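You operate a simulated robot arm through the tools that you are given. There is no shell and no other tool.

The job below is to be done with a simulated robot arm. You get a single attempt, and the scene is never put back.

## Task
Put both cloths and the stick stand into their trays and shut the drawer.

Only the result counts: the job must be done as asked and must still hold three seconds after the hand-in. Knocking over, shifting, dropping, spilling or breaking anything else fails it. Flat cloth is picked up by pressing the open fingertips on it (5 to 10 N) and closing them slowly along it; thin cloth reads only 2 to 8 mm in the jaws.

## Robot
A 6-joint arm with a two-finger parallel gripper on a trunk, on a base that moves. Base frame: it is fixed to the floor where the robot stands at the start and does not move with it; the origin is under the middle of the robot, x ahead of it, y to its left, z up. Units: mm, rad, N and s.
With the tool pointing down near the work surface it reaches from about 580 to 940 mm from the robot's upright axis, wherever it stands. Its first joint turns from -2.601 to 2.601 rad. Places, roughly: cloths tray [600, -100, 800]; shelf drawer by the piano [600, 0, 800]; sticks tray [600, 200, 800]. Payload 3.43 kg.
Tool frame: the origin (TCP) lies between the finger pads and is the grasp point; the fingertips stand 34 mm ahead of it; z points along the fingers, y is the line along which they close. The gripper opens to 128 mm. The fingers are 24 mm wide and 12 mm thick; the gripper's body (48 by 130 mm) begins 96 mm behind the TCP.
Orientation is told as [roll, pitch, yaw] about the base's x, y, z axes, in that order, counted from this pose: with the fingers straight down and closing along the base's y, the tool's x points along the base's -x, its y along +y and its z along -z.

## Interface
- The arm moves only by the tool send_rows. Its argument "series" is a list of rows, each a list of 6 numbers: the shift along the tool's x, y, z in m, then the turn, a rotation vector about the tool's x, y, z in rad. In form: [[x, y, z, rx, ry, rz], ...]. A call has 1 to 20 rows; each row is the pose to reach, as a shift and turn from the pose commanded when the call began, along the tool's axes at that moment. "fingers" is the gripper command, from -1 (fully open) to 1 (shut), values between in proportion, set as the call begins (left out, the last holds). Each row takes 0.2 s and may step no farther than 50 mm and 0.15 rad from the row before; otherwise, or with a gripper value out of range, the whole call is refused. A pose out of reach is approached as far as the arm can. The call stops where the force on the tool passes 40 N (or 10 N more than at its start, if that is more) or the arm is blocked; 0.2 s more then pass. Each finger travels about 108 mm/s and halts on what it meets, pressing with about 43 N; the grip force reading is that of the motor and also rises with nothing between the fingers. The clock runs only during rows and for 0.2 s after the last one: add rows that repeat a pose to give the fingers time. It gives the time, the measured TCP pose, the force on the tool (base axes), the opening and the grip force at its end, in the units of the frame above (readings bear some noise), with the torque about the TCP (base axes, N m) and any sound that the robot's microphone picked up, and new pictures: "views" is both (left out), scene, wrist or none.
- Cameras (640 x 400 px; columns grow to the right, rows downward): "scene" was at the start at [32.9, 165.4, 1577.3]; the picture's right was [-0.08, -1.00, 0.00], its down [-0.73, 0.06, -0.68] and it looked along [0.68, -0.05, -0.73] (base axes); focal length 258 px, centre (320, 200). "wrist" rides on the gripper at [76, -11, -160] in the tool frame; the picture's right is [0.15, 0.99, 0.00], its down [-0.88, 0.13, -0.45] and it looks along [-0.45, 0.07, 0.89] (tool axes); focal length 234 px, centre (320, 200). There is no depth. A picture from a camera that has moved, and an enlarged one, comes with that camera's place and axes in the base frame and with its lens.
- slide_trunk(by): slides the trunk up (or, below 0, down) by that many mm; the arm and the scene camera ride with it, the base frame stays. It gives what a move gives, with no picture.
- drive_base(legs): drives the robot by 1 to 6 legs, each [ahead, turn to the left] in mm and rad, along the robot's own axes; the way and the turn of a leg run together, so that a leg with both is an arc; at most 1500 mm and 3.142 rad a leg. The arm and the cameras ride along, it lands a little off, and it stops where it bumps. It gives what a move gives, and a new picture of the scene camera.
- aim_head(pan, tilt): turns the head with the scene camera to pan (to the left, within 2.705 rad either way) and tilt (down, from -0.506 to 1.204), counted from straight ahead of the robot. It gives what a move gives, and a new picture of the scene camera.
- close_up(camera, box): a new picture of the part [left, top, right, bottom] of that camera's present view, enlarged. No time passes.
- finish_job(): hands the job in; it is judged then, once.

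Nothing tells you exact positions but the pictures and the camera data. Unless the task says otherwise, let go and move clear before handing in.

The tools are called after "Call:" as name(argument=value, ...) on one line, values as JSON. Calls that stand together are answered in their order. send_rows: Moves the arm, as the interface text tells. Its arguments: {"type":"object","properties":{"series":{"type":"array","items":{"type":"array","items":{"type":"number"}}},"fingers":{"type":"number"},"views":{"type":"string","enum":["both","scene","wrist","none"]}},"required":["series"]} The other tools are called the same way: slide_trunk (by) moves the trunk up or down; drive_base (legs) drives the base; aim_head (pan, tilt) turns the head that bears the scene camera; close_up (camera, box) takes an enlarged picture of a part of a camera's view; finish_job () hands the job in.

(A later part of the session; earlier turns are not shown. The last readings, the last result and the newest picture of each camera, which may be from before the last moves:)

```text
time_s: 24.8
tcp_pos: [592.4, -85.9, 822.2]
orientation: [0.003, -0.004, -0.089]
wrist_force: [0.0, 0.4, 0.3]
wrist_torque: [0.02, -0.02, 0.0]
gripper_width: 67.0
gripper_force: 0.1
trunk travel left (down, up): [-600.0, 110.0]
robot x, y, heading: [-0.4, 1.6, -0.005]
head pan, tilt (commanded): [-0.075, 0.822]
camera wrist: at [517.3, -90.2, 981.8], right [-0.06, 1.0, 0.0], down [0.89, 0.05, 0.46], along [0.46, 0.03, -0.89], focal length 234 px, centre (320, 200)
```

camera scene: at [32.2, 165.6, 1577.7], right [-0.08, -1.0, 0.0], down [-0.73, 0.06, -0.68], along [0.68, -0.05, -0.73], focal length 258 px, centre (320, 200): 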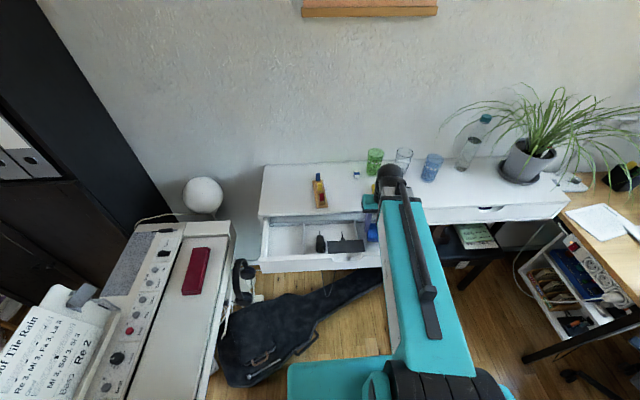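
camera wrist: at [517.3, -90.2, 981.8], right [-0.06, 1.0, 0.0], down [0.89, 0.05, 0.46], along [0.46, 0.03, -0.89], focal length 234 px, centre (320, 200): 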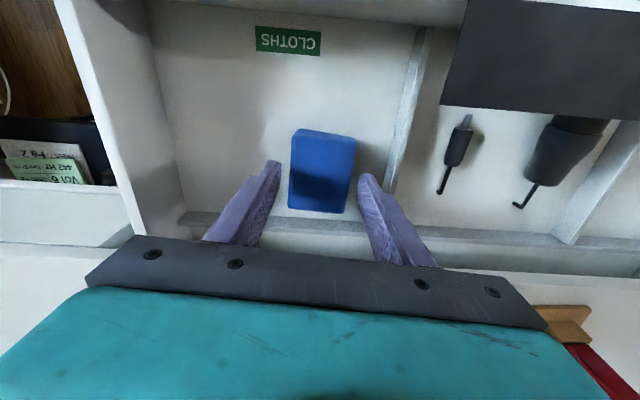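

The blue cloth stays on the tray floor. I'll rise straight up and go over to hover above the yellow cloth.

Call:
send_rows(series=[[0, 0, -0.02, 0, 0, 0], [0, 0, -0.055, 0, 0, 0], [0, 0, -0.09, 0, 0, 0], [0, 0, -0.125, 0, 0, 0], [0, 0, -0.138, 0, 0, 0], [-0.04, -0.006, -0.138, 0, 0, -0.01], [-0.085, -0.013, -0.138, 0, 0, -0.02], [-0.126, -0.0204, -0.138, 0, 0, -0.03], [-0.126, -0.0204, -0.138, 0, 0, -0.03]], views="both")

```text
time_s: 26.8
tcp_pos: [716.9, -116.6, 961.4]
orientation: [0.002, -0.003, -0.059]
wrist_force: [0.2, 0.0, -0.5]
wrist_torque: [0.03, -0.03, 0.01]
gripper_width: 67.2
gripper_force: 0.0
trunk travel left (down, up): [-600.0, 110.0]
robot x, y, heading: [-0.6, -2.0, -0.002]
head pan, tilt (commanded): [-0.075, 0.822]
camera scene: at [33.0, 165.3, 1577.3], right [-0.08, -1.0, 0.0], down [-0.73, 0.06, -0.68], along [0.68, -0.05, -0.73], focal length 258 px, centre (320, 200)
camera wrist: at [641.0, -124.8, 1121.0], right [-0.09, 1.0, 0.0], down [0.88, 0.08, 0.46], along [0.46, 0.04, -0.89], focal length 234 px, centre (320, 200)
```

scene: 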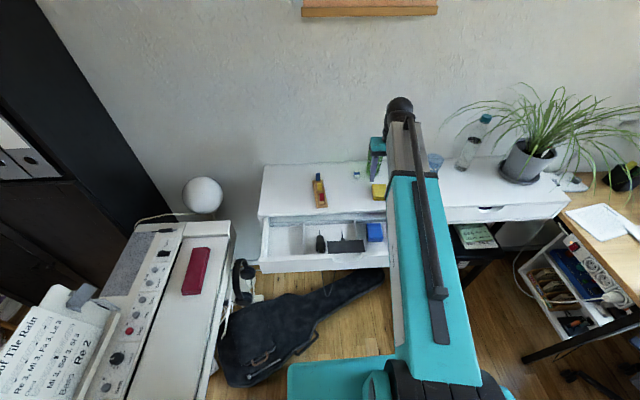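
wrist: 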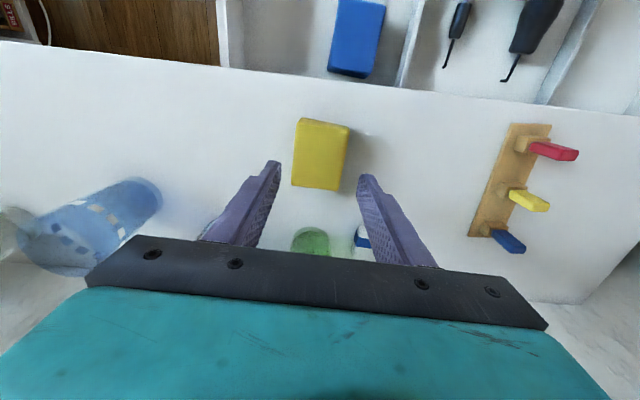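

The yellow cloth is centred under the hand. I'll open to 80 mm and come down around it.

Call:
send_rows(series=[[0, 0, 0.0, 0, 0, 0], [0, -0.001, 0.02, 0, 0, 0], [0, -0.001, 0.04, 0, 0, 0], [0, -0.001, 0.055, 0, 0, 0], [0, -0.001, 0.065, 0, 0, 0], [0, -0.001, 0.069, 0, 0, 0], [0, -0.001, 0.069, 0, 0, 0]], fingers=-0.25, views="wrist")

```text
time_s: 28.4
tcp_pos: [715.2, -117.5, 890.6]
orientation: [0.004, -0.004, -0.057]
wrist_force: [0.0, 1.3, 0.4]
wrist_torque: [-0.01, -0.01, -0.01]
gripper_width: 80.0
gripper_force: 0.1
trunk travel left (down, up): [-600.0, 110.0]
robot x, y, heading: [-3.4, 2.1, 0.001]
head pan, tilt (commanded): [-0.075, 0.822]
camera wrist: at [641.0, -124.6, 1050.9], right [-0.09, 1.0, 0.0], down [0.89, 0.08, 0.46], along [0.46, 0.04, -0.89], focal length 234 px, centre (320, 200)
```

wrist: 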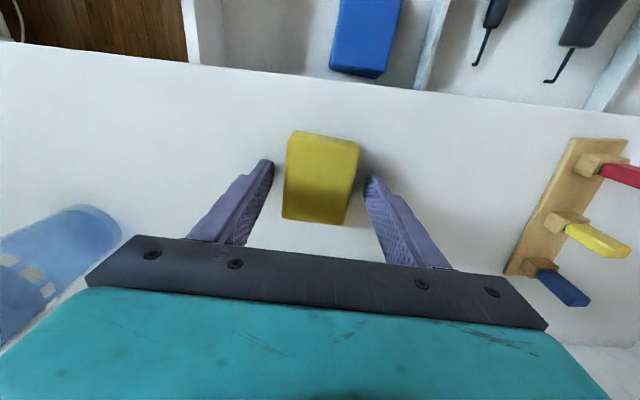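

The tips are just above the shelf on both sides of the yellow cloth. Closing slowly now.

Call:
send_rows(series=[[0, 0, 0, 0, 0, 0], [0, 0, 0, 0, 0, 0]], fingers=0.1, views="none")

Call:
send_rows(series=[[0, 0, 0, 0, 0, 0], [0, 0, 0, 0, 0, 0]], fingers=0.17, views="none")

Call:
send_rows(series=[[0, 0, 0, 0, 0, 0], [0, 0, 0, 0, 0, 0], [0, 0, 0, 0, 0, 0]], fingers=0.3, views="wrist")

```text
time_s: 28.9
tcp_pos: [716.2, -117.1, 890.5]
orientation: [0.001, -0.004, -0.058]
wrist_force: [-0.1, -0.9, 0.5]
wrist_torque: [-0.01, 0.03, 0.02]
gripper_width: 57.7
gripper_force: 0.0
trunk travel left (down, up): [-600.0, 110.0]
robot x, y, heading: [-3.6, 2.0, -0.001]
head pan, tilt (commanded): [-0.075, 0.822]
```

```text
time_s: 29.6
tcp_pos: [717.2, -117.0, 891.7]
orientation: [0.003, -0.004, -0.057]
wrist_force: [0.1, 0.0, 0.5]
wrist_torque: [0.02, -0.02, 0.0]
gripper_width: 54.1
gripper_force: 27.1
trunk travel left (down, up): [-600.0, 110.0]
robot x, y, heading: [1.1, 2.7, 0.001]
head pan, tilt (commanded): [-0.075, 0.822]
```

```text
time_s: 30.4
tcp_pos: [715.3, -116.7, 891.5]
orientation: [0.001, -0.005, -0.057]
wrist_force: [-0.2, 0.2, -0.2]
wrist_torque: [-0.04, 0.01, 0.0]
gripper_width: 53.6
gripper_force: 43.1
trunk travel left (down, up): [-600.0, 110.0]
robot x, y, heading: [2.0, 1.6, -0.001]
head pan, tilt (commanded): [-0.075, 0.822]
camera wrist: at [641.0, -124.5, 1051.1], right [-0.09, 1.0, 0.0], down [0.89, 0.08, 0.46], along [0.46, 0.04, -0.89], focal length 234 px, centre (320, 200)
```

wrist: 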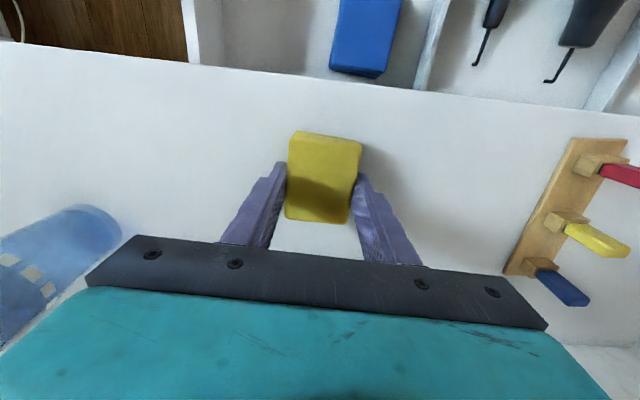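

Gripped at 53.6 mm with 43 N. I'll lift very slowly this time and watch whether it slides in the jaws.

Call:
send_rows(series=[[0, 0, -0.002, 0, 0, 0], [0, 0, -0.005, 0, 0, 0], [0, 0, -0.008, 0, 0, 0], [0, 0, -0.012, 0, 0, 0], [0, 0, -0.016, 0, 0, 0], [0, 0, -0.02, 0, 0, 0], [0, 0, -0.02, 0, 0, 0]], views="wrist")

```text
time_s: 31.9
tcp_pos: [717.1, -116.8, 910.3]
orientation: [0.002, -0.003, -0.058]
wrist_force: [-0.2, -0.3, -0.5]
wrist_torque: [0.02, -0.01, 0.02]
gripper_width: 53.8
gripper_force: 42.9
trunk travel left (down, up): [-600.0, 110.0]
robot x, y, heading: [0.3, -2.3, -0.002]
head pan, tilt (commanded): [-0.075, 0.822]
camera wrist: at [641.1, -124.1, 1071.1], right [-0.09, 1.0, 0.0], down [0.89, 0.08, 0.46], along [0.46, 0.04, -0.89], focal length 234 px, centre (320, 200)
```

wrist: 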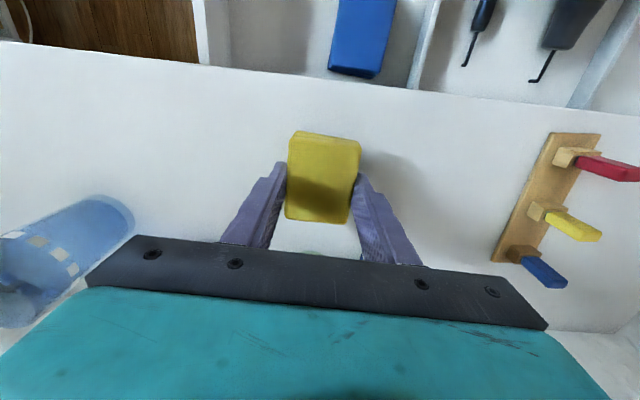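

No sliding this time. I'll raise it further and carry it to above the free right part of the CLOTHS tray at about (592, -166).

Call:
send_rows(series=[[0, 0, -0.01, 0, 0, 0], [0, 0, -0.02, 0, 0, 0], [0, 0, -0.03, 0, 0, 0], [0.005, -0.002, -0.04, 0, 0, 0], [0.02, -0.01, -0.04, 0, 0, 0], [0.045, -0.021, -0.04, 0, 0, 0], [0.07, -0.033, -0.04, 0, 0, 0], [0.095, -0.044, -0.04, 0, 0, 0], [0.113, -0.053, -0.04, 0, 0, 0], [0.1215, -0.056, -0.04, 0, 0, 0], [0.1215, -0.056, -0.04, 0, 0, 0]], views="both")

```text
time_s: 34.4
tcp_pos: [591.9, -167.0, 950.3]
orientation: [0.003, -0.002, -0.057]
wrist_force: [0.3, 0.1, -0.6]
wrist_torque: [0.02, 0.01, -0.01]
gripper_width: 53.7
gripper_force: 42.6
trunk travel left (down, up): [-600.0, 110.0]
robot x, y, heading: [0.3, 2.3, -0.002]
head pan, tilt (commanded): [-0.075, 0.822]
camera scene: at [33.0, 165.4, 1577.3], right [-0.08, -1.0, 0.0], down [-0.73, 0.06, -0.68], along [0.68, -0.05, -0.73], focal length 258 px, centre (320, 200)
camera wrist: at [516.1, -174.0, 1110.2], right [-0.09, 1.0, 0.0], down [0.88, 0.08, 0.46], along [0.46, 0.04, -0.89], focal length 234 px, centre (320, 200)
```

scene: 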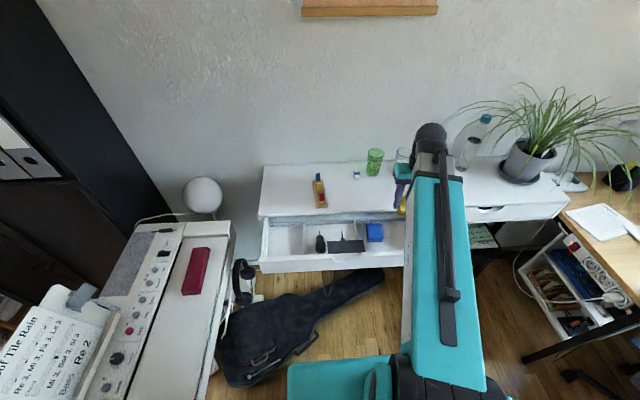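
wrist: 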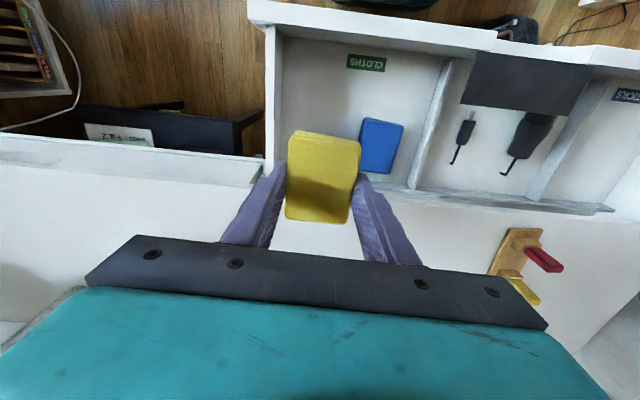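

The yellow cloth is over the free right part of the tray with clearance both to the wall and to the blue cloth. I'll descend.

Call:
send_rows(series=[[0, 0, 0.03, 0, 0, 0], [0, 0, 0.06, 0, 0, 0], [0, 0, 0.09, 0, 0, 0], [0, 0, 0.11, 0, 0, 0], [0, 0, 0.125, 0, 0, 0], [0, 0, 0.134, 0, 0, 0], [0, 0, 0.134, 0, 0, 0]], views="wrist")

```text
time_s: 36.0
tcp_pos: [591.6, -166.9, 816.9]
orientation: [0.0, -0.002, -0.057]
wrist_force: [-0.3, 0.1, -0.7]
wrist_torque: [-0.02, 0.01, -0.02]
gripper_width: 53.6
gripper_force: 43.5
trunk travel left (down, up): [-600.0, 110.0]
robot x, y, heading: [1.7, -1.3, 0.001]
head pan, tilt (commanded): [-0.075, 0.822]
camera wrist: at [516.1, -174.0, 976.6], right [-0.09, 1.0, 0.0], down [0.88, 0.08, 0.46], along [0.46, 0.04, -0.89], focal length 234 px, centre (320, 200)
```

wrist: 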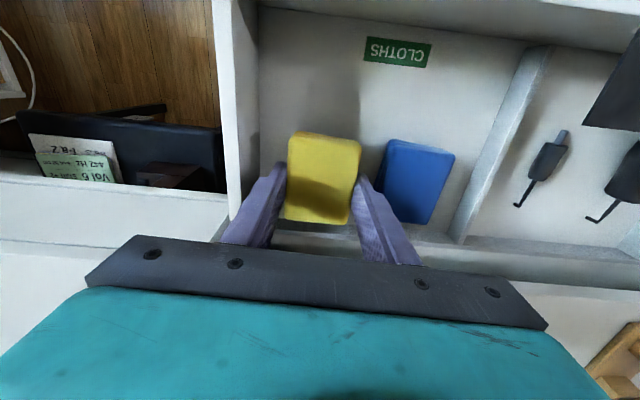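

Now near the floor; continuing down slowly and watching the force.

Call:
send_rows(series=[[0, 0, 0.003, 0, 0, 0], [0, 0, 0.006, 0, 0, 0], [0, 0, 0.006, 0, 0, 0]], views="none")

Call:
send_rows(series=[[0, 0, 0.002, 0, 0, 0], [0, 0, 0.002, 0, 0, 0]], views="none")

Call:
send_rows(series=[[0, 0, 0.002, 0, 0, 0], [0, 0, 0.002, 0, 0, 0]], views="none")

```text
time_s: 36.8
tcp_pos: [591.9, -166.7, 809.9]
orientation: [0.001, -0.003, -0.056]
wrist_force: [0.2, -0.2, 0.6]
wrist_torque: [0.01, -0.01, 0.02]
gripper_width: 53.8
gripper_force: 43.0
trunk travel left (down, up): [-600.0, 110.0]
robot x, y, heading: [2.3, 2.8, 0.004]
head pan, tilt (commanded): [-0.075, 0.822]
```

```text
time_s: 37.4
tcp_pos: [591.4, -166.0, 808.4]
orientation: [0.001, -0.003, -0.058]
wrist_force: [0.1, -1.2, 0.2]
wrist_torque: [-0.01, 0.01, -0.03]
gripper_width: 53.6
gripper_force: 43.2
trunk travel left (down, up): [-600.0, 110.0]
robot x, y, heading: [2.1, -0.9, -0.004]
head pan, tilt (commanded): [-0.075, 0.822]
```

```text
time_s: 38.0
tcp_pos: [593.4, -167.1, 805.8]
orientation: [0.001, -0.001, -0.056]
wrist_force: [0.1, -0.7, -0.3]
wrist_torque: [0.0, 0.0, 0.01]
gripper_width: 53.7
gripper_force: 42.9
trunk travel left (down, up): [-600.0, 110.0]
robot x, y, heading: [-1.5, 2.6, -0.005]
head pan, tilt (commanded): [-0.075, 0.822]
```

Call:
send_rows(series=[[0, 0, 0.002, 0, 0, 0], [0, 0, 0.002, 0, 0, 0]], views="none")

Call:
send_rows(series=[[0, 0, 0.002, 0, 0, 0], [0, 0, 0.002, 0, 0, 0]], views="none")

Call:
send_rows(series=[[0, 0, 0.002, 0, 0, 0], [0, 0, 0.002, 0, 0, 0]], views="wrist")

```text
time_s: 38.5
tcp_pos: [592.3, -166.3, 803.4]
orientation: [0.001, -0.003, -0.057]
wrist_force: [0.0, -0.3, -0.8]
wrist_torque: [0.06, 0.0, -0.01]
gripper_width: 53.5
gripper_force: 43.1
trunk travel left (down, up): [-600.0, 110.0]
robot x, y, heading: [1.0, 1.2, 0.0]
head pan, tilt (commanded): [-0.075, 0.822]
```

```text
time_s: 39.1
tcp_pos: [592.4, -166.2, 802.5]
orientation: [0.001, -0.005, -0.058]
wrist_force: [-0.1, -0.5, 0.1]
wrist_torque: [0.01, 0.01, -0.04]
gripper_width: 53.7
gripper_force: 43.4
trunk travel left (down, up): [-600.0, 110.0]
robot x, y, heading: [-1.0, 0.9, -0.001]
head pan, tilt (commanded): [-0.075, 0.822]
```

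```text
time_s: 39.8
tcp_pos: [591.4, -166.4, 800.0]
orientation: [0.002, -0.003, -0.058]
wrist_force: [0.5, 0.0, -0.2]
wrist_torque: [0.0, -0.01, 0.0]
gripper_width: 53.8
gripper_force: 43.3
trunk travel left (down, up): [-600.0, 110.0]
robot x, y, heading: [0.5, -0.5, -0.001]
head pan, tilt (commanded): [-0.075, 0.822]
camera wrist: at [516.7, -173.2, 960.3], right [-0.09, 1.0, 0.0], down [0.89, 0.08, 0.46], along [0.46, 0.04, -0.89], focal length 234 px, centre (320, 200)
```

wrist: 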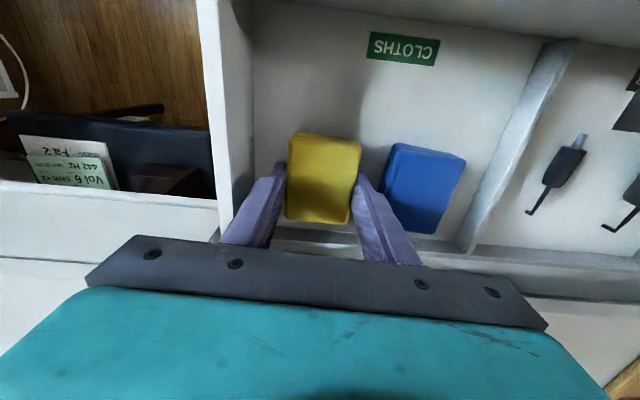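

Both cloths now appear nearly the same size, so the floor is close. Continuing in 2 mm steps.

Call:
send_rows(series=[[0, 0, 0.002, 0, 0, 0], [0, 0, 0.002, 0, 0, 0]], views="none")

Call:
send_rows(series=[[0, 0, 0.002, 0, 0, 0], [0, 0, 0.002, 0, 0, 0]], views="none")

Call:
send_rows(series=[[0, 0, 0.002, 0, 0, 0], [0, 0, 0.002, 0, 0, 0]], views="wrist")

```text
time_s: 40.4
tcp_pos: [591.9, -165.8, 799.1]
orientation: [0.002, -0.005, -0.057]
wrist_force: [0.4, -0.2, 10.4]
wrist_torque: [-0.12, 0.12, 0.01]
gripper_width: 53.5
gripper_force: 42.8
trunk travel left (down, up): [-600.0, 110.0]
robot x, y, heading: [-1.2, 3.2, -0.001]
head pan, tilt (commanded): [-0.075, 0.822]
```

```text
time_s: 41.0
tcp_pos: [592.4, -165.4, 797.8]
orientation: [0.0, -0.006, -0.057]
wrist_force: [1.7, 1.8, 39.8]
wrist_torque: [0.0, 0.44, 0.01]
gripper_width: 53.7
gripper_force: 43.2
trunk travel left (down, up): [-600.0, 110.0]
robot x, y, heading: [0.6, 1.6, -0.0]
head pan, tilt (commanded): [-0.075, 0.822]
```

```text
time_s: 41.3
tcp_pos: [592.7, -165.7, 799.2]
orientation: [0.003, -0.011, -0.058]
wrist_force: [3.0, 1.4, 30.5]
wrist_torque: [0.07, 0.56, -0.02]
gripper_width: 53.5
gripper_force: 43.0
trunk travel left (down, up): [-600.0, 110.0]
robot x, y, heading: [0.6, -0.8, -0.002]
head pan, tilt (commanded): [-0.075, 0.822]
stopped in row 1: the force on the tool passed its limit at 53 N (the readings are from after the stop); the commanded pose is now the measured one
camera wrist: at [516.3, -173.2, 958.2], right [-0.09, 1.0, 0.0], down [0.88, 0.08, 0.46], along [0.46, 0.04, -0.89], focal length 234 px, centre (320, 200)
```

wrist: 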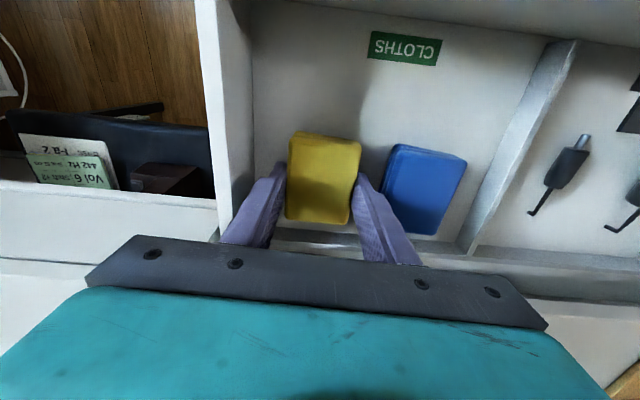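

The yellow cloth is on the floor (floor z≈763). I'll relieve the pressure, open slightly, and rise.

Call:
send_rows(series=[[0, 0, -0.0015, 0, 0.008, 0], [0, 0, -0.0015, 0, 0.008, 0]], views="none")

Call:
send_rows(series=[[0, 0, 0, 0, 0, 0], [0, 0, 0, 0, 0, 0], [0, 0, 0, 0, 0, 0]], fingers=0.03, views="wrist")

```text
time_s: 41.9
tcp_pos: [592.8, -166.0, 797.6]
orientation: [0.002, -0.001, -0.057]
wrist_force: [1.0, 0.7, 24.2]
wrist_torque: [-0.1, -0.73, 0.03]
gripper_width: 53.5
gripper_force: 43.5
trunk travel left (down, up): [-600.0, 110.0]
robot x, y, heading: [-3.0, 1.1, -0.0]
head pan, tilt (commanded): [-0.075, 0.822]
```

```text
time_s: 42.7
tcp_pos: [593.5, -164.5, 796.2]
orientation: [0.003, 0.003, -0.058]
wrist_force: [-1.1, 3.4, 4.2]
wrist_torque: [-0.02, 0.04, 0.01]
gripper_width: 59.7
gripper_force: 0.0
trunk travel left (down, up): [-600.0, 110.0]
robot x, y, heading: [-1.7, -0.0, -0.005]
head pan, tilt (commanded): [-0.075, 0.822]
camera wrist: at [518.1, -173.3, 957.7], right [-0.09, 1.0, 0.0], down [0.89, 0.08, 0.45], along [0.45, 0.04, -0.89], focal length 234 px, centre (320, 200)
```

wrist: 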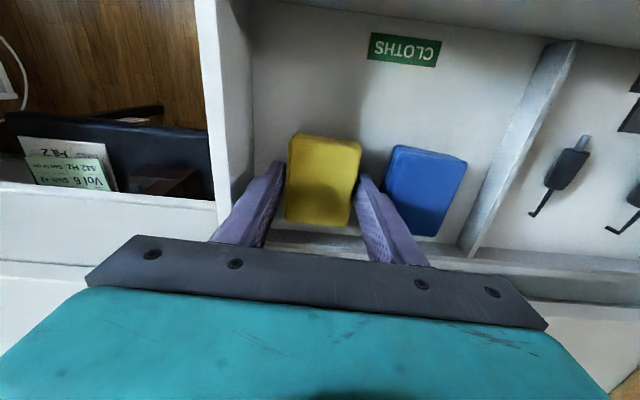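

The cloth is released. Rising slowly and then checking both cloths from above.

Call:
send_rows(series=[[0, 0, -0.004, 0, 0, 0], [0, 0, -0.012, 0, 0, 0], [0, 0, -0.03, 0, 0, 0], [0, 0, -0.06, 0, 0, 0], [0, 0, -0.1, 0, 0, 0], [0, 0, -0.14, 0, 0, 0], [0, 0, -0.165, 0, 0, 0], [0, 0, -0.165, 0, 0, 0]], views="wrist")

```text
time_s: 44.5
tcp_pos: [592.4, -164.8, 964.2]
orientation: [0.003, 0.0, -0.059]
wrist_force: [-0.4, -1.0, -1.1]
wrist_torque: [-0.03, 0.03, 0.01]
gripper_width: 62.1
gripper_force: 0.1
trunk travel left (down, up): [-600.0, 110.0]
robot x, y, heading: [-0.9, -1.8, -0.005]
head pan, tilt (commanded): [-0.075, 0.822]
camera wrist: at [517.6, -172.5, 1124.2], right [-0.09, 1.0, 0.0], down [0.89, 0.08, 0.45], along [0.45, 0.04, -0.89], focal length 234 px, centre (320, 200)
```

wrist: 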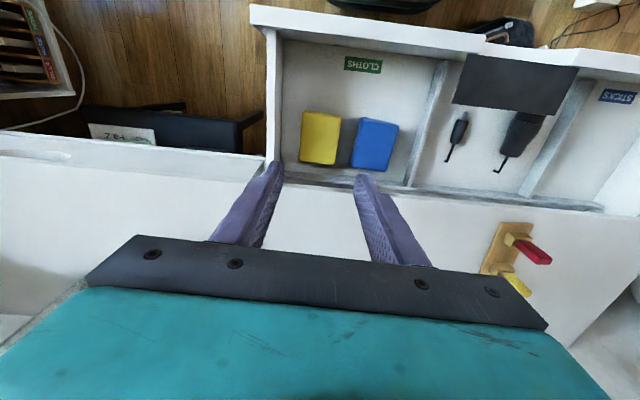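

Both cloths lie in the CLOTHS tray. Next I'll hover over the stick stand near (731, 112), well above its sticks, with the fingers aligned across its width.

Call:
send_rows(series=[[-0.02, 0.025, -0.015, 0, 0, 0], [-0.04, 0.065, -0.036, 0, 0, -0.015], [-0.06, 0.105, -0.036, 0, 0, -0.03], [-0.08, 0.145, -0.036, 0, 0, -0.05], [-0.1, 0.185, -0.036, 0, 0, -0.07], [-0.115, 0.225, -0.036, 0, 0, -0.09], [-0.122, 0.26, -0.036, 0, 0, -0.1], [-0.122, 0.2845, -0.036, 0, 0, -0.109], [-0.122, 0.2845, -0.036, 0, 0, -0.109]], views="both")

```text
time_s: 46.5
tcp_pos: [731.2, 109.5, 1000.6]
orientation: [0.001, 0.002, 0.049]
wrist_force: [0.0, 0.2, 0.6]
wrist_torque: [0.0, 0.0, -0.01]
gripper_width: 61.9
gripper_force: 0.0
trunk travel left (down, up): [-600.0, 110.0]
robot x, y, heading: [-0.2, 1.5, 0.002]
head pan, tilt (commanded): [-0.075, 0.822]
camera scene: at [33.0, 165.4, 1577.3], right [-0.08, -1.0, 0.0], down [-0.73, 0.06, -0.68], along [0.68, -0.05, -0.73], focal length 258 px, centre (320, 200)
camera wrist: at [658.4, 92.7, 1160.7], right [-0.2, 0.98, 0.0], down [0.87, 0.17, 0.45], along [0.44, 0.09, -0.89], focal length 234 px, centre (320, 200)
```

scene: 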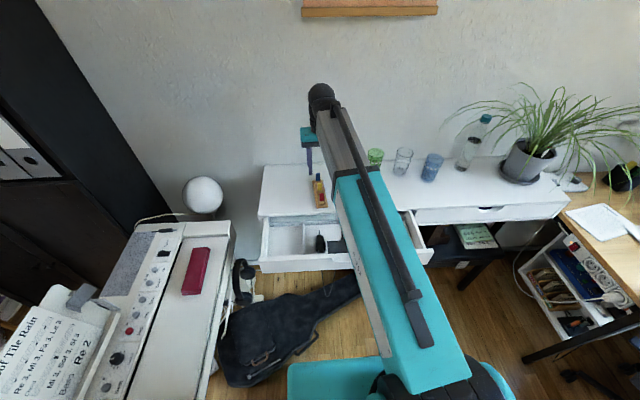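
wrist: 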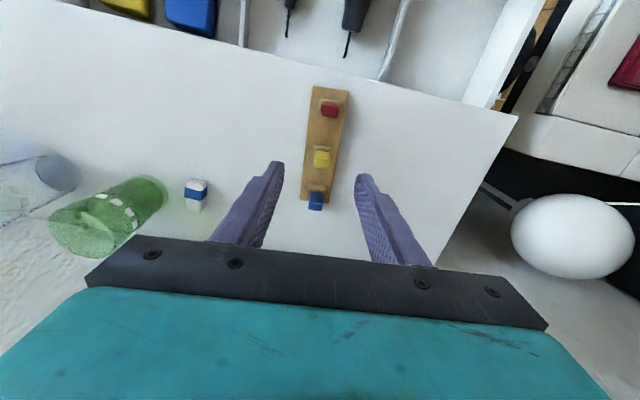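

Call:
close_up(camera="wrist", box=[240, 70, 400, 230])

Call:
close_up(camera="scene", box=[290, 150, 360, 220])

```text
2.50 times, centred on (320, 150) of wrist
camera zoom: at [658.4, 92.7, 1160.7], right [-0.2, 0.98, 0.0], down [0.87, 0.17, 0.45], along [0.44, 0.09, -0.89], focal length 585 px, centre (320, 325)
```

zoom: 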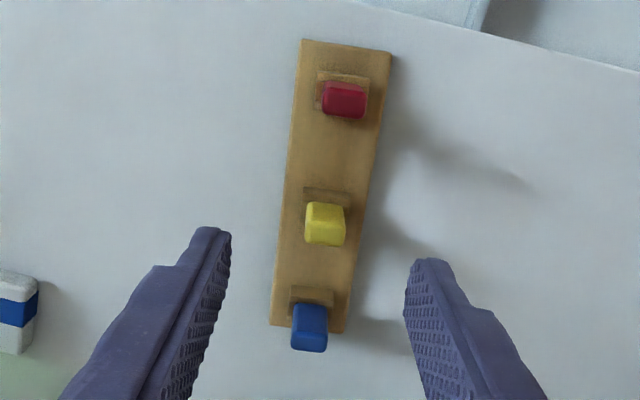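

```text
5.71 times, centred on (325, 185) of scene
camera zoom: at [33.0, 165.4, 1577.3], right [-0.08, -1.0, 0.0], down [-0.73, 0.06, -0.68], along [0.68, -0.05, -0.73], focal length 1475 px, centre (291, 286)
```

zoom: 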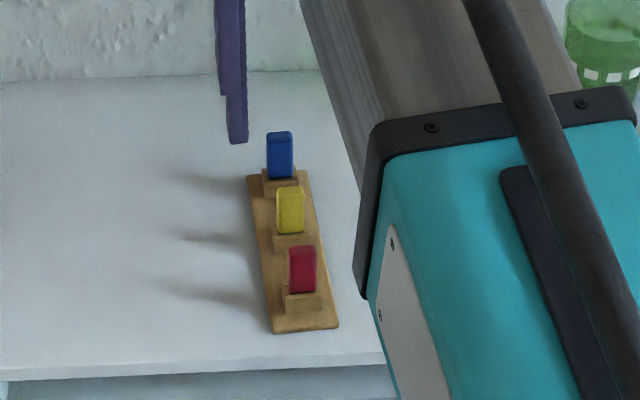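

The stand's centre is about (733, 113) with yaw ≈ +0.07. I'll trim the alignment, open to 70 mm, and come down around its base plate, pausing to check.

Call:
send_rows(series=[[-0.001, 0.003, 0, 0, 0, -0.02], [-0.001, 0.003, 0.025, 0, 0, -0.02], [-0.001, 0.003, 0.05, 0, 0, -0.02], [-0.001, 0.003, 0.075, 0, 0, -0.02], [-0.001, 0.003, 0.092, 0, 0, -0.02], [-0.001, 0.003, 0.092, 0, 0, -0.02]], fingers=-0.094, views="both")

Call:
close_up(camera="wrist", box=[240, 60, 400, 220])

Call:
close_up(camera="scene", box=[290, 150, 360, 220])

```text
time_s: 47.9
tcp_pos: [732.7, 111.6, 905.7]
orientation: [0.001, 0.002, 0.073]
wrist_force: [0.5, 0.3, -0.5]
wrist_torque: [-0.02, -0.02, 0.02]
gripper_width: 70.0
gripper_force: 0.0
trunk travel left (down, up): [-600.0, 110.0]
robot x, y, heading: [-2.4, 0.3, -0.009]
head pan, tilt (commanded): [-0.075, 0.822]
camera scene: at [33.0, 165.4, 1577.3], right [-0.08, -1.0, 0.0], down [-0.73, 0.06, -0.68], along [0.68, -0.05, -0.73], focal length 258 px, centre (320, 200)
camera wrist: at [659.4, 94.9, 1066.3], right [-0.22, 0.98, 0.0], down [0.87, 0.19, 0.45], along [0.44, 0.1, -0.89], focal length 234 px, centre (320, 200)
```

scene: 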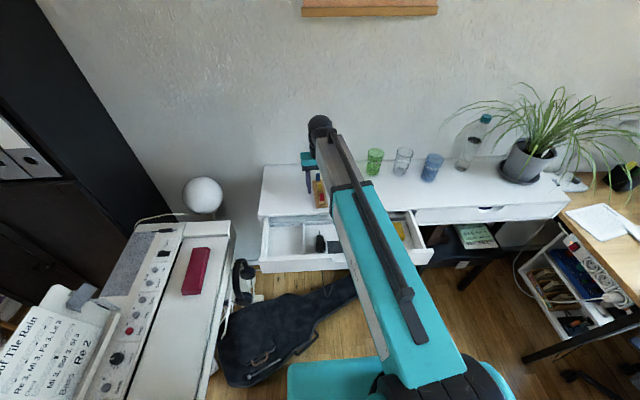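
wrist: 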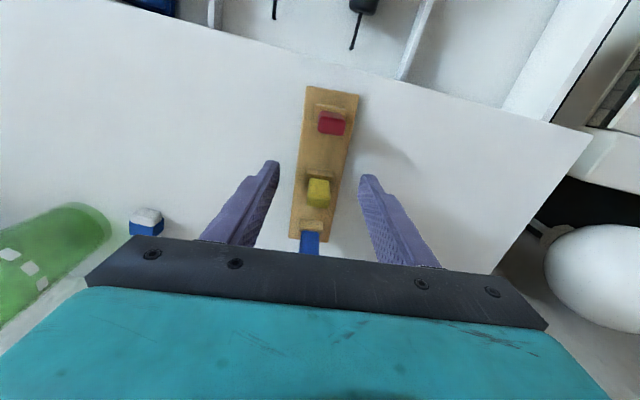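

```text
2.50 times, centred on (320, 140) of wrist
camera zoom: at [659.4, 94.9, 1066.3], right [-0.22, 0.98, 0.0], down [0.87, 0.19, 0.45], along [0.44, 0.1, -0.89], focal length 585 px, centre (320, 350)
```

zoom: 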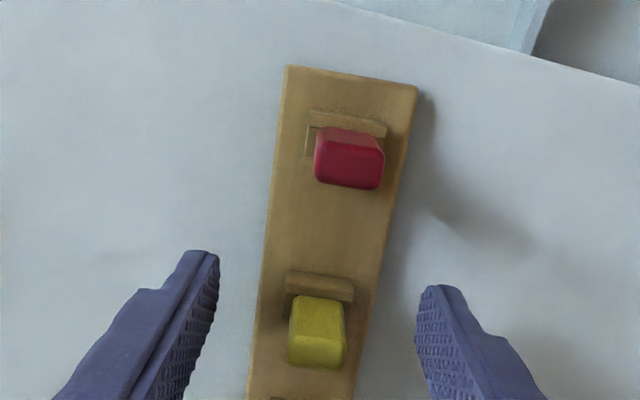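

```text
5.71 times, centred on (325, 185) of scene
camera zoom: at [33.0, 165.4, 1577.3], right [-0.08, -1.0, 0.0], down [-0.73, 0.06, -0.68], along [0.68, -0.05, -0.73], focal length 1475 px, centre (291, 286)
```

zoom: 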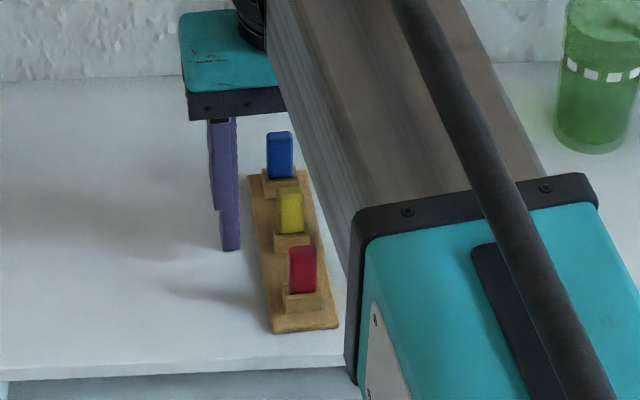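

Well aligned; the plate is a touch to the left side of the hand, so I'll trim 1.5 mm and go down to just above the shelf.

Call:
send_rows(series=[[0, 0.0015, 0.005, 0, 0, 0], [0, 0.0015, 0.01, 0, 0, 0], [0, 0.0015, 0.014, 0, 0, 0], [0, 0.0015, 0.014, 0, 0, 0]], views="none")

Call:
send_rows(series=[[0, 0, 0.0015, 0, 0, 0], [0, 0, 0.0015, 0, 0, 0]], views="none")

```text
time_s: 48.9
tcp_pos: [731.9, 114.9, 892.7]
orientation: [0.002, 0.002, 0.071]
wrist_force: [0.6, 0.0, 0.1]
wrist_torque: [0.02, 0.0, 0.02]
gripper_width: 69.9
gripper_force: 0.1
trunk travel left (down, up): [-600.0, 110.0]
robot x, y, heading: [0.4, 2.2, -0.001]
head pan, tilt (commanded): [-0.075, 0.822]
```

```text
time_s: 49.5
tcp_pos: [732.3, 115.1, 891.7]
orientation: [0.001, 0.003, 0.071]
wrist_force: [0.1, -0.8, 0.3]
wrist_torque: [0.02, 0.01, -0.01]
gripper_width: 70.1
gripper_force: 0.1
trunk travel left (down, up): [-600.0, 110.0]
robot x, y, heading: [-1.2, 2.7, -0.001]
head pan, tilt (commanded): [-0.075, 0.822]
```

Call:
send_rows(series=[[0, 0, 0.001, 0, 0, 0], [0, 0, 0.001, 0, 0, 0]], views="none")

Call:
send_rows(series=[[0, 0, 0.001, 0, 0, 0], [0, 0, 0.001, 0, 0, 0]], views="wrist")

```text
time_s: 50.1
tcp_pos: [733.6, 114.6, 889.1]
orientation: [0.0, 0.002, 0.072]
wrist_force: [-0.5, -0.1, 0.3]
wrist_torque: [0.01, 0.0, 0.0]
gripper_width: 70.2
gripper_force: 0.0
trunk travel left (down, up): [-600.0, 110.0]
robot x, y, heading: [1.2, 1.1, -0.005]
head pan, tilt (commanded): [-0.075, 0.822]
```

```text
time_s: 50.7
tcp_pos: [732.0, 114.6, 888.0]
orientation: [0.001, 0.001, 0.073]
wrist_force: [-0.9, -0.5, 0.3]
wrist_torque: [0.0, 0.0, -0.02]
gripper_width: 70.1
gripper_force: 0.4
trunk travel left (down, up): [-600.0, 110.0]
robot x, y, heading: [3.2, 0.7, -0.001]
head pan, tilt (commanded): [-0.075, 0.822]
camera wrist: at [658.8, 97.2, 1049.7], right [-0.22, 0.98, 0.0], down [0.87, 0.19, 0.45], along [0.44, 0.1, -0.89], focal length 234 px, centre (320, 200)
```

wrist: 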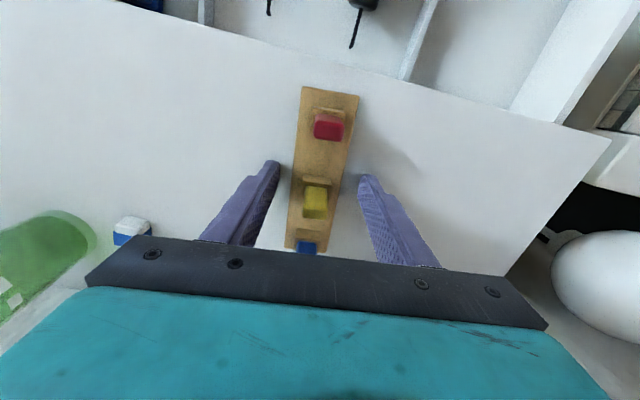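

Very close to the shelf; one more millimetre to find contact.

Call:
send_rows(series=[[0, 0, 0.001, 0, 0, 0], [0, 0, 0.001, 0, 0, 0]], views="none")

Call:
close_up(camera="wrist", box=[240, 130, 400, 230])

Call:
close_up(camera="scene", box=[290, 150, 360, 220])

```text
time_s: 51.3
tcp_pos: [732.1, 114.2, 889.9]
orientation: [0.0, 0.001, 0.072]
wrist_force: [0.9, 0.7, 4.9]
wrist_torque: [-0.21, -0.11, -0.02]
gripper_width: 70.4
gripper_force: 0.4
trunk travel left (down, up): [-600.0, 110.0]
robot x, y, heading: [6.1, -2.5, -0.007]
head pan, tilt (commanded): [-0.075, 0.822]
```

```text
4.00 times, centred on (320, 180) of wrist
camera zoom: at [658.6, 97.3, 1049.6], right [-0.22, 0.98, 0.0], down [0.87, 0.19, 0.46], along [0.44, 0.1, -0.89], focal length 937 px, centre (320, 280)
```

zoom: 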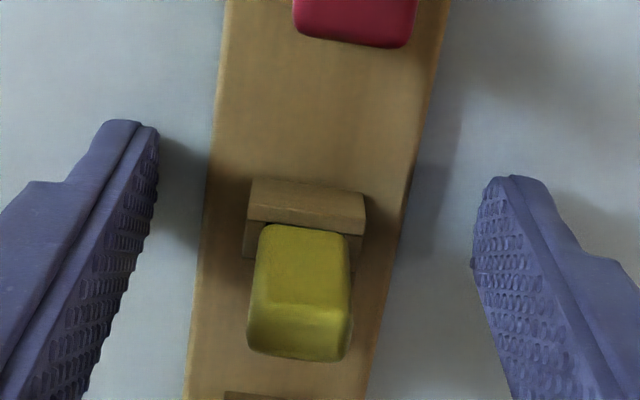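

```text
5.71 times, centred on (325, 185) of scene
camera zoom: at [32.5, 165.3, 1577.4], right [-0.08, -1.0, 0.0], down [-0.73, 0.06, -0.68], along [0.68, -0.05, -0.73], focal length 1475 px, centre (291, 286)
```

zoom: 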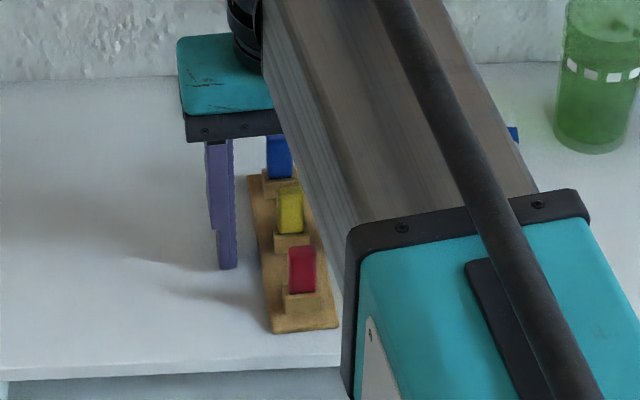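

Light contact (5 N) found. I'll lift 1 mm, trim 1 mm sideways, and close slowly on the plate's edges.

Call:
send_rows(series=[[0, -0.001, -0.0015, 0, 0, 0], [0, -0.001, -0.0015, 0, 0, 0]], fingers=0.2, views="none")

Call:
send_rows(series=[[0, 0, 0, 0, 0, 0], [0, 0, 0, 0, 0, 0]], fingers=0.27, views="wrist")

```text
time_s: 51.9
tcp_pos: [732.4, 114.1, 890.3]
orientation: [0.001, 0.002, 0.072]
wrist_force: [-0.2, 0.1, -0.5]
wrist_torque: [-0.01, 0.01, 0.0]
gripper_width: 51.1
gripper_force: 0.0
trunk travel left (down, up): [-600.0, 110.0]
robot x, y, heading: [0.9, 1.8, 0.0]
head pan, tilt (commanded): [-0.075, 0.822]
```

```text
time_s: 52.5
tcp_pos: [731.8, 113.7, 889.9]
orientation: [0.0, 0.004, 0.071]
wrist_force: [-1.0, -0.3, 0.5]
wrist_torque: [-0.05, 0.01, 0.02]
gripper_width: 47.2
gripper_force: 0.0
trunk travel left (down, up): [-600.0, 110.0]
robot x, y, heading: [0.4, 2.3, -0.01]
head pan, tilt (commanded): [-0.075, 0.822]
camera wrist: at [659.3, 96.1, 1050.5], right [-0.22, 0.98, 0.0], down [0.87, 0.19, 0.45], along [0.44, 0.1, -0.89], focal length 234 px, centre (320, 200)
```

wrist: 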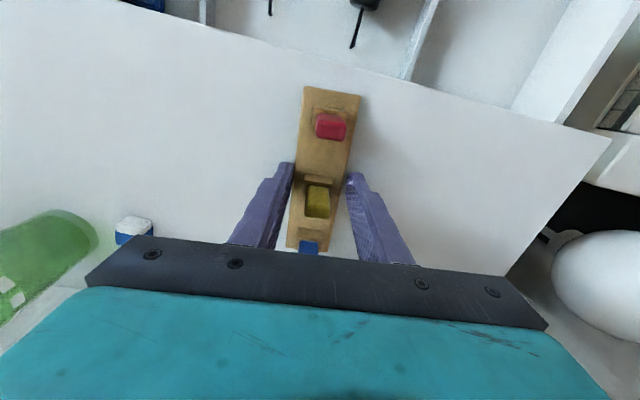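

Call:
send_rows(series=[[0, 0, 0, 0, 0, 0], [0, 0, 0, 0, 0, 0]], fingers=0.31, views="none")

Call:
send_rows(series=[[0, 0, 0, 0, 0, 0], [0, 0, 0, 0, 0, 0]], fingers=0.36, views="none")

Call:
send_rows(series=[[0, 0, 0, 0, 0, 0], [0, 0, 0, 0, 0, 0], [0, 0, 0, 0, 0, 0]], fingers=0.45, views="wrist")

```text
time_s: 53.1
tcp_pos: [733.1, 114.1, 889.3]
orientation: [0.003, 0.0, 0.071]
wrist_force: [-0.8, -1.3, -0.2]
wrist_torque: [-0.05, -0.03, -0.01]
gripper_width: 44.7
gripper_force: 0.9
trunk travel left (down, up): [-600.0, 110.0]
robot x, y, heading: [-0.5, 2.2, -0.002]
head pan, tilt (commanded): [-0.075, 0.822]
```

```text
time_s: 53.7
tcp_pos: [733.4, 113.6, 889.7]
orientation: [0.002, 0.004, 0.072]
wrist_force: [0.8, -1.0, 0.4]
wrist_torque: [-0.08, -0.04, 0.0]
gripper_width: 43.7
gripper_force: 43.0
trunk travel left (down, up): [-600.0, 110.0]
robot x, y, heading: [0.5, 0.4, -0.006]
head pan, tilt (commanded): [-0.075, 0.822]
```

```text
time_s: 54.5
tcp_pos: [732.7, 112.0, 890.4]
orientation: [0.002, 0.002, 0.072]
wrist_force: [1.4, 0.0, 0.9]
wrist_torque: [-0.09, -0.05, 0.02]
gripper_width: 43.3
gripper_force: 42.8
trunk travel left (down, up): [-600.0, 110.0]
robot x, y, heading: [-1.3, -2.0, -0.005]
head pan, tilt (commanded): [-0.075, 0.822]
camera wrist: at [659.3, 96.0, 1050.6], right [-0.22, 0.98, 0.0], down [0.87, 0.19, 0.45], along [0.44, 0.1, -0.89], focal length 234 px, centre (320, 200)
```

wrist: 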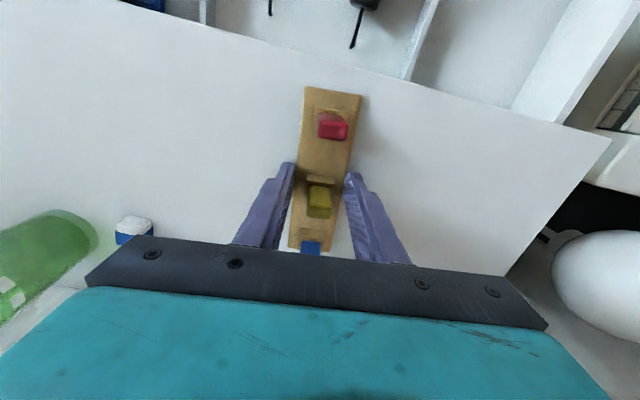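

The plate is gripped at 43.3 mm. Lifting very slowly with a check.

Call:
send_rows(series=[[0, 0, -0.001, 0, 0, 0], [0, 0, -0.002, 0, 0, 0], [0, 0, -0.004, 0, 0, 0], [0, 0, -0.006, 0, 0, 0], [0, 0, -0.008, 0, 0, 0], [0, 0, -0.01, 0, 0, 0], [0, 0, -0.01, 0, 0, 0]], views="both")

Call:
close_up(camera="wrist", box=[240, 60, 400, 260])

Call:
close_up(camera="scene", box=[280, 150, 360, 220])

```text
time_s: 56.1
tcp_pos: [731.4, 112.6, 897.8]
orientation: [0.001, 0.002, 0.073]
wrist_force: [-0.5, 0.2, -3.0]
wrist_torque: [-0.02, 0.01, 0.0]
gripper_width: 43.4
gripper_force: 43.3
trunk travel left (down, up): [-600.0, 110.0]
robot x, y, heading: [0.1, 1.8, -0.003]
head pan, tilt (commanded): [-0.075, 0.822]
camera scene: at [33.4, 165.5, 1577.3], right [-0.08, -1.0, 0.0], down [-0.73, 0.06, -0.68], along [0.68, -0.05, -0.73], focal length 258 px, centre (320, 200)
camera wrist: at [659.1, 96.4, 1059.6], right [-0.22, 0.98, 0.0], down [0.87, 0.19, 0.45], along [0.44, 0.1, -0.89], focal length 234 px, centre (320, 200)
```

scene: 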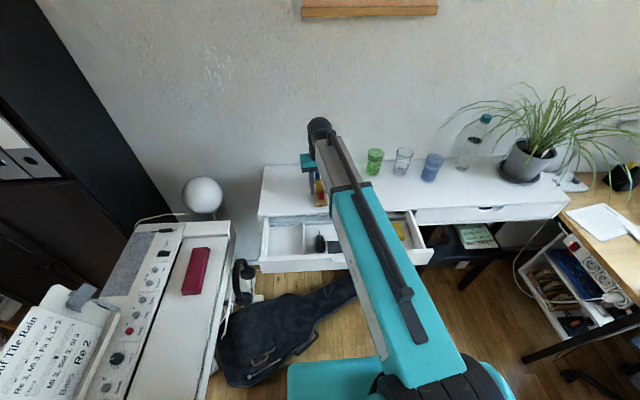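
wrist: 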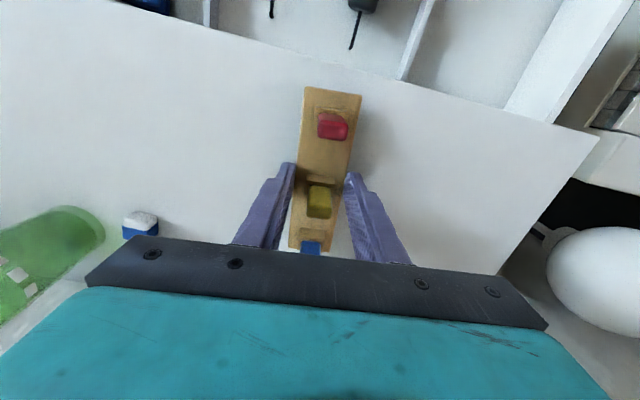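

```text
2.00 times, centred on (320, 160) of wrist
camera zoom: at [659.1, 96.4, 1059.6], right [-0.22, 0.98, 0.0], down [0.87, 0.19, 0.45], along [0.44, 0.1, -0.89], focal length 468 px, centre (320, 280)
```

zoom: 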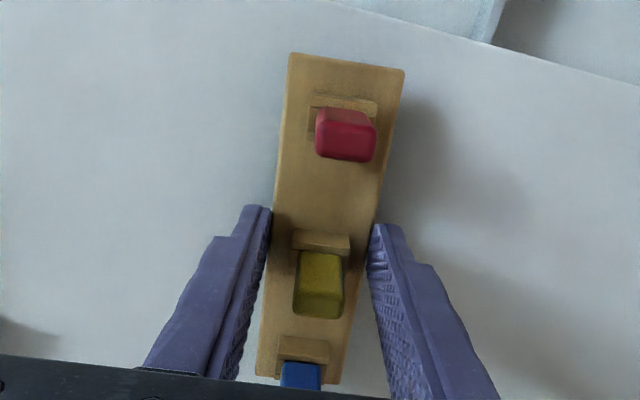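

```text
5.71 times, centred on (320, 185) of scene
camera zoom: at [33.4, 165.5, 1577.3], right [-0.08, -1.0, 0.0], down [-0.73, 0.06, -0.68], along [0.68, -0.05, -0.73], focal length 1475 px, centre (320, 286)
```

zoom: 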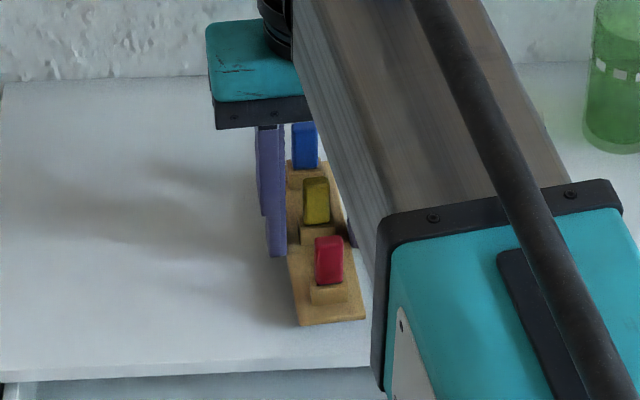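

The stand is up, level and balanced (weight about 3 N). The drawer appears turned by about -0.05 rad, so I'll carry the stand toward the STICKS tray while turning to match, keeping low but clear of the shelf.

Call:
send_rows(series=[[0, 0, -0.006, 0, 0, 0], [0, 0, -0.014, 0, 0, 0], [0.006, 0.006, -0.02, 0, 0, 0.01], [0.02, 0.02, -0.022, 0, 0, 0.02], [0.04, 0.039, -0.022, 0, 0, 0.035], [0.06, 0.059, -0.022, 0, 0, 0.05], [0.08, 0.078, -0.022, 0, 0, 0.065], [0.1, 0.098, -0.022, 0, 0, 0.08], [0.12, 0.117, -0.022, 0, 0, 0.095], [0.138, 0.135, -0.022, 0, 0, 0.11], [0.148, 0.144, -0.022, 0, 0, 0.118], [0.1517, 0.1483, -0.022, 0, 0, 0.122], [0.1517, 0.1483, -0.022, 0, 0, 0.122]], views="both")

```text
time_s: 58.9
tcp_pos: [571.3, 251.1, 921.5]
orientation: [0.002, 0.001, -0.051]
wrist_force: [0.1, -0.2, -4.0]
wrist_torque: [-0.01, 0.02, -0.01]
gripper_width: 43.6
gripper_force: 42.9
trunk travel left (down, up): [-600.0, 110.0]
robot x, y, heading: [-1.2, 3.2, -0.006]
head pan, tilt (commanded): [-0.075, 0.822]
camera scene: at [33.2, 165.6, 1577.3], right [-0.08, -1.0, 0.0], down [-0.73, 0.06, -0.68], along [0.68, -0.05, -0.73], focal length 258 px, centre (320, 200)
camera wrist: at [496.1, 243.5, 1082.0], right [-0.1, 1.0, 0.0], down [0.89, 0.08, 0.45], along [0.45, 0.05, -0.89], focal length 234 px, centre (320, 200)
```

scene: 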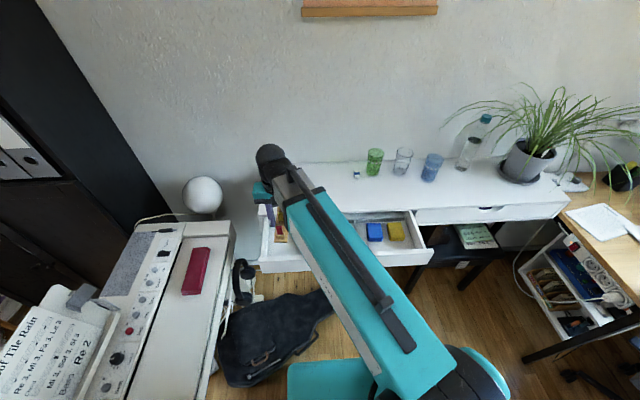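
wrist: 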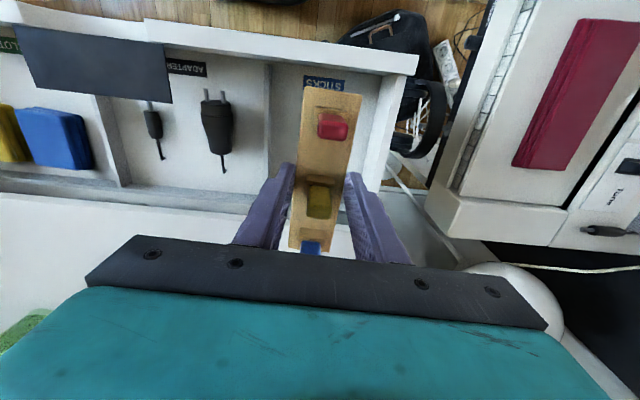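

Call:
close_up(camera="wrist", box=[160, 20, 440, 260])

Call:
close_up(camera="scene", box=[245, 170, 345, 280])

```text
1.67 times, centred on (300, 140) of wrist
camera zoom: at [496.1, 243.5, 1082.0], right [-0.1, 1.0, 0.0], down [0.89, 0.08, 0.45], along [0.45, 0.05, -0.89], focal length 390 px, centre (353, 300)
```

zoom: 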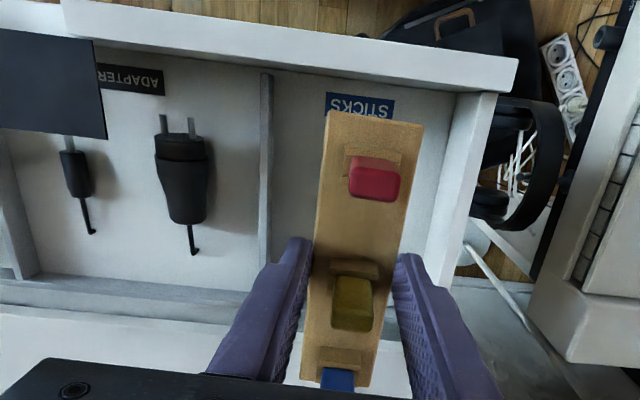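

```text
3.64 times, centred on (295, 225) of scene
camera zoom: at [33.2, 165.6, 1577.3], right [-0.08, -1.0, 0.0], down [-0.73, 0.06, -0.68], along [0.68, -0.05, -0.73], focal length 938 px, centre (411, 109)
```

zoom: 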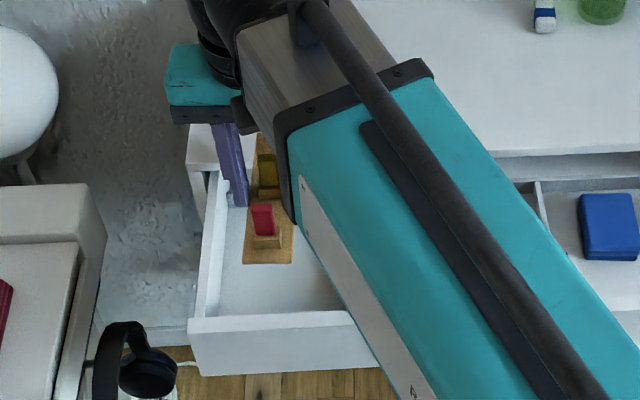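

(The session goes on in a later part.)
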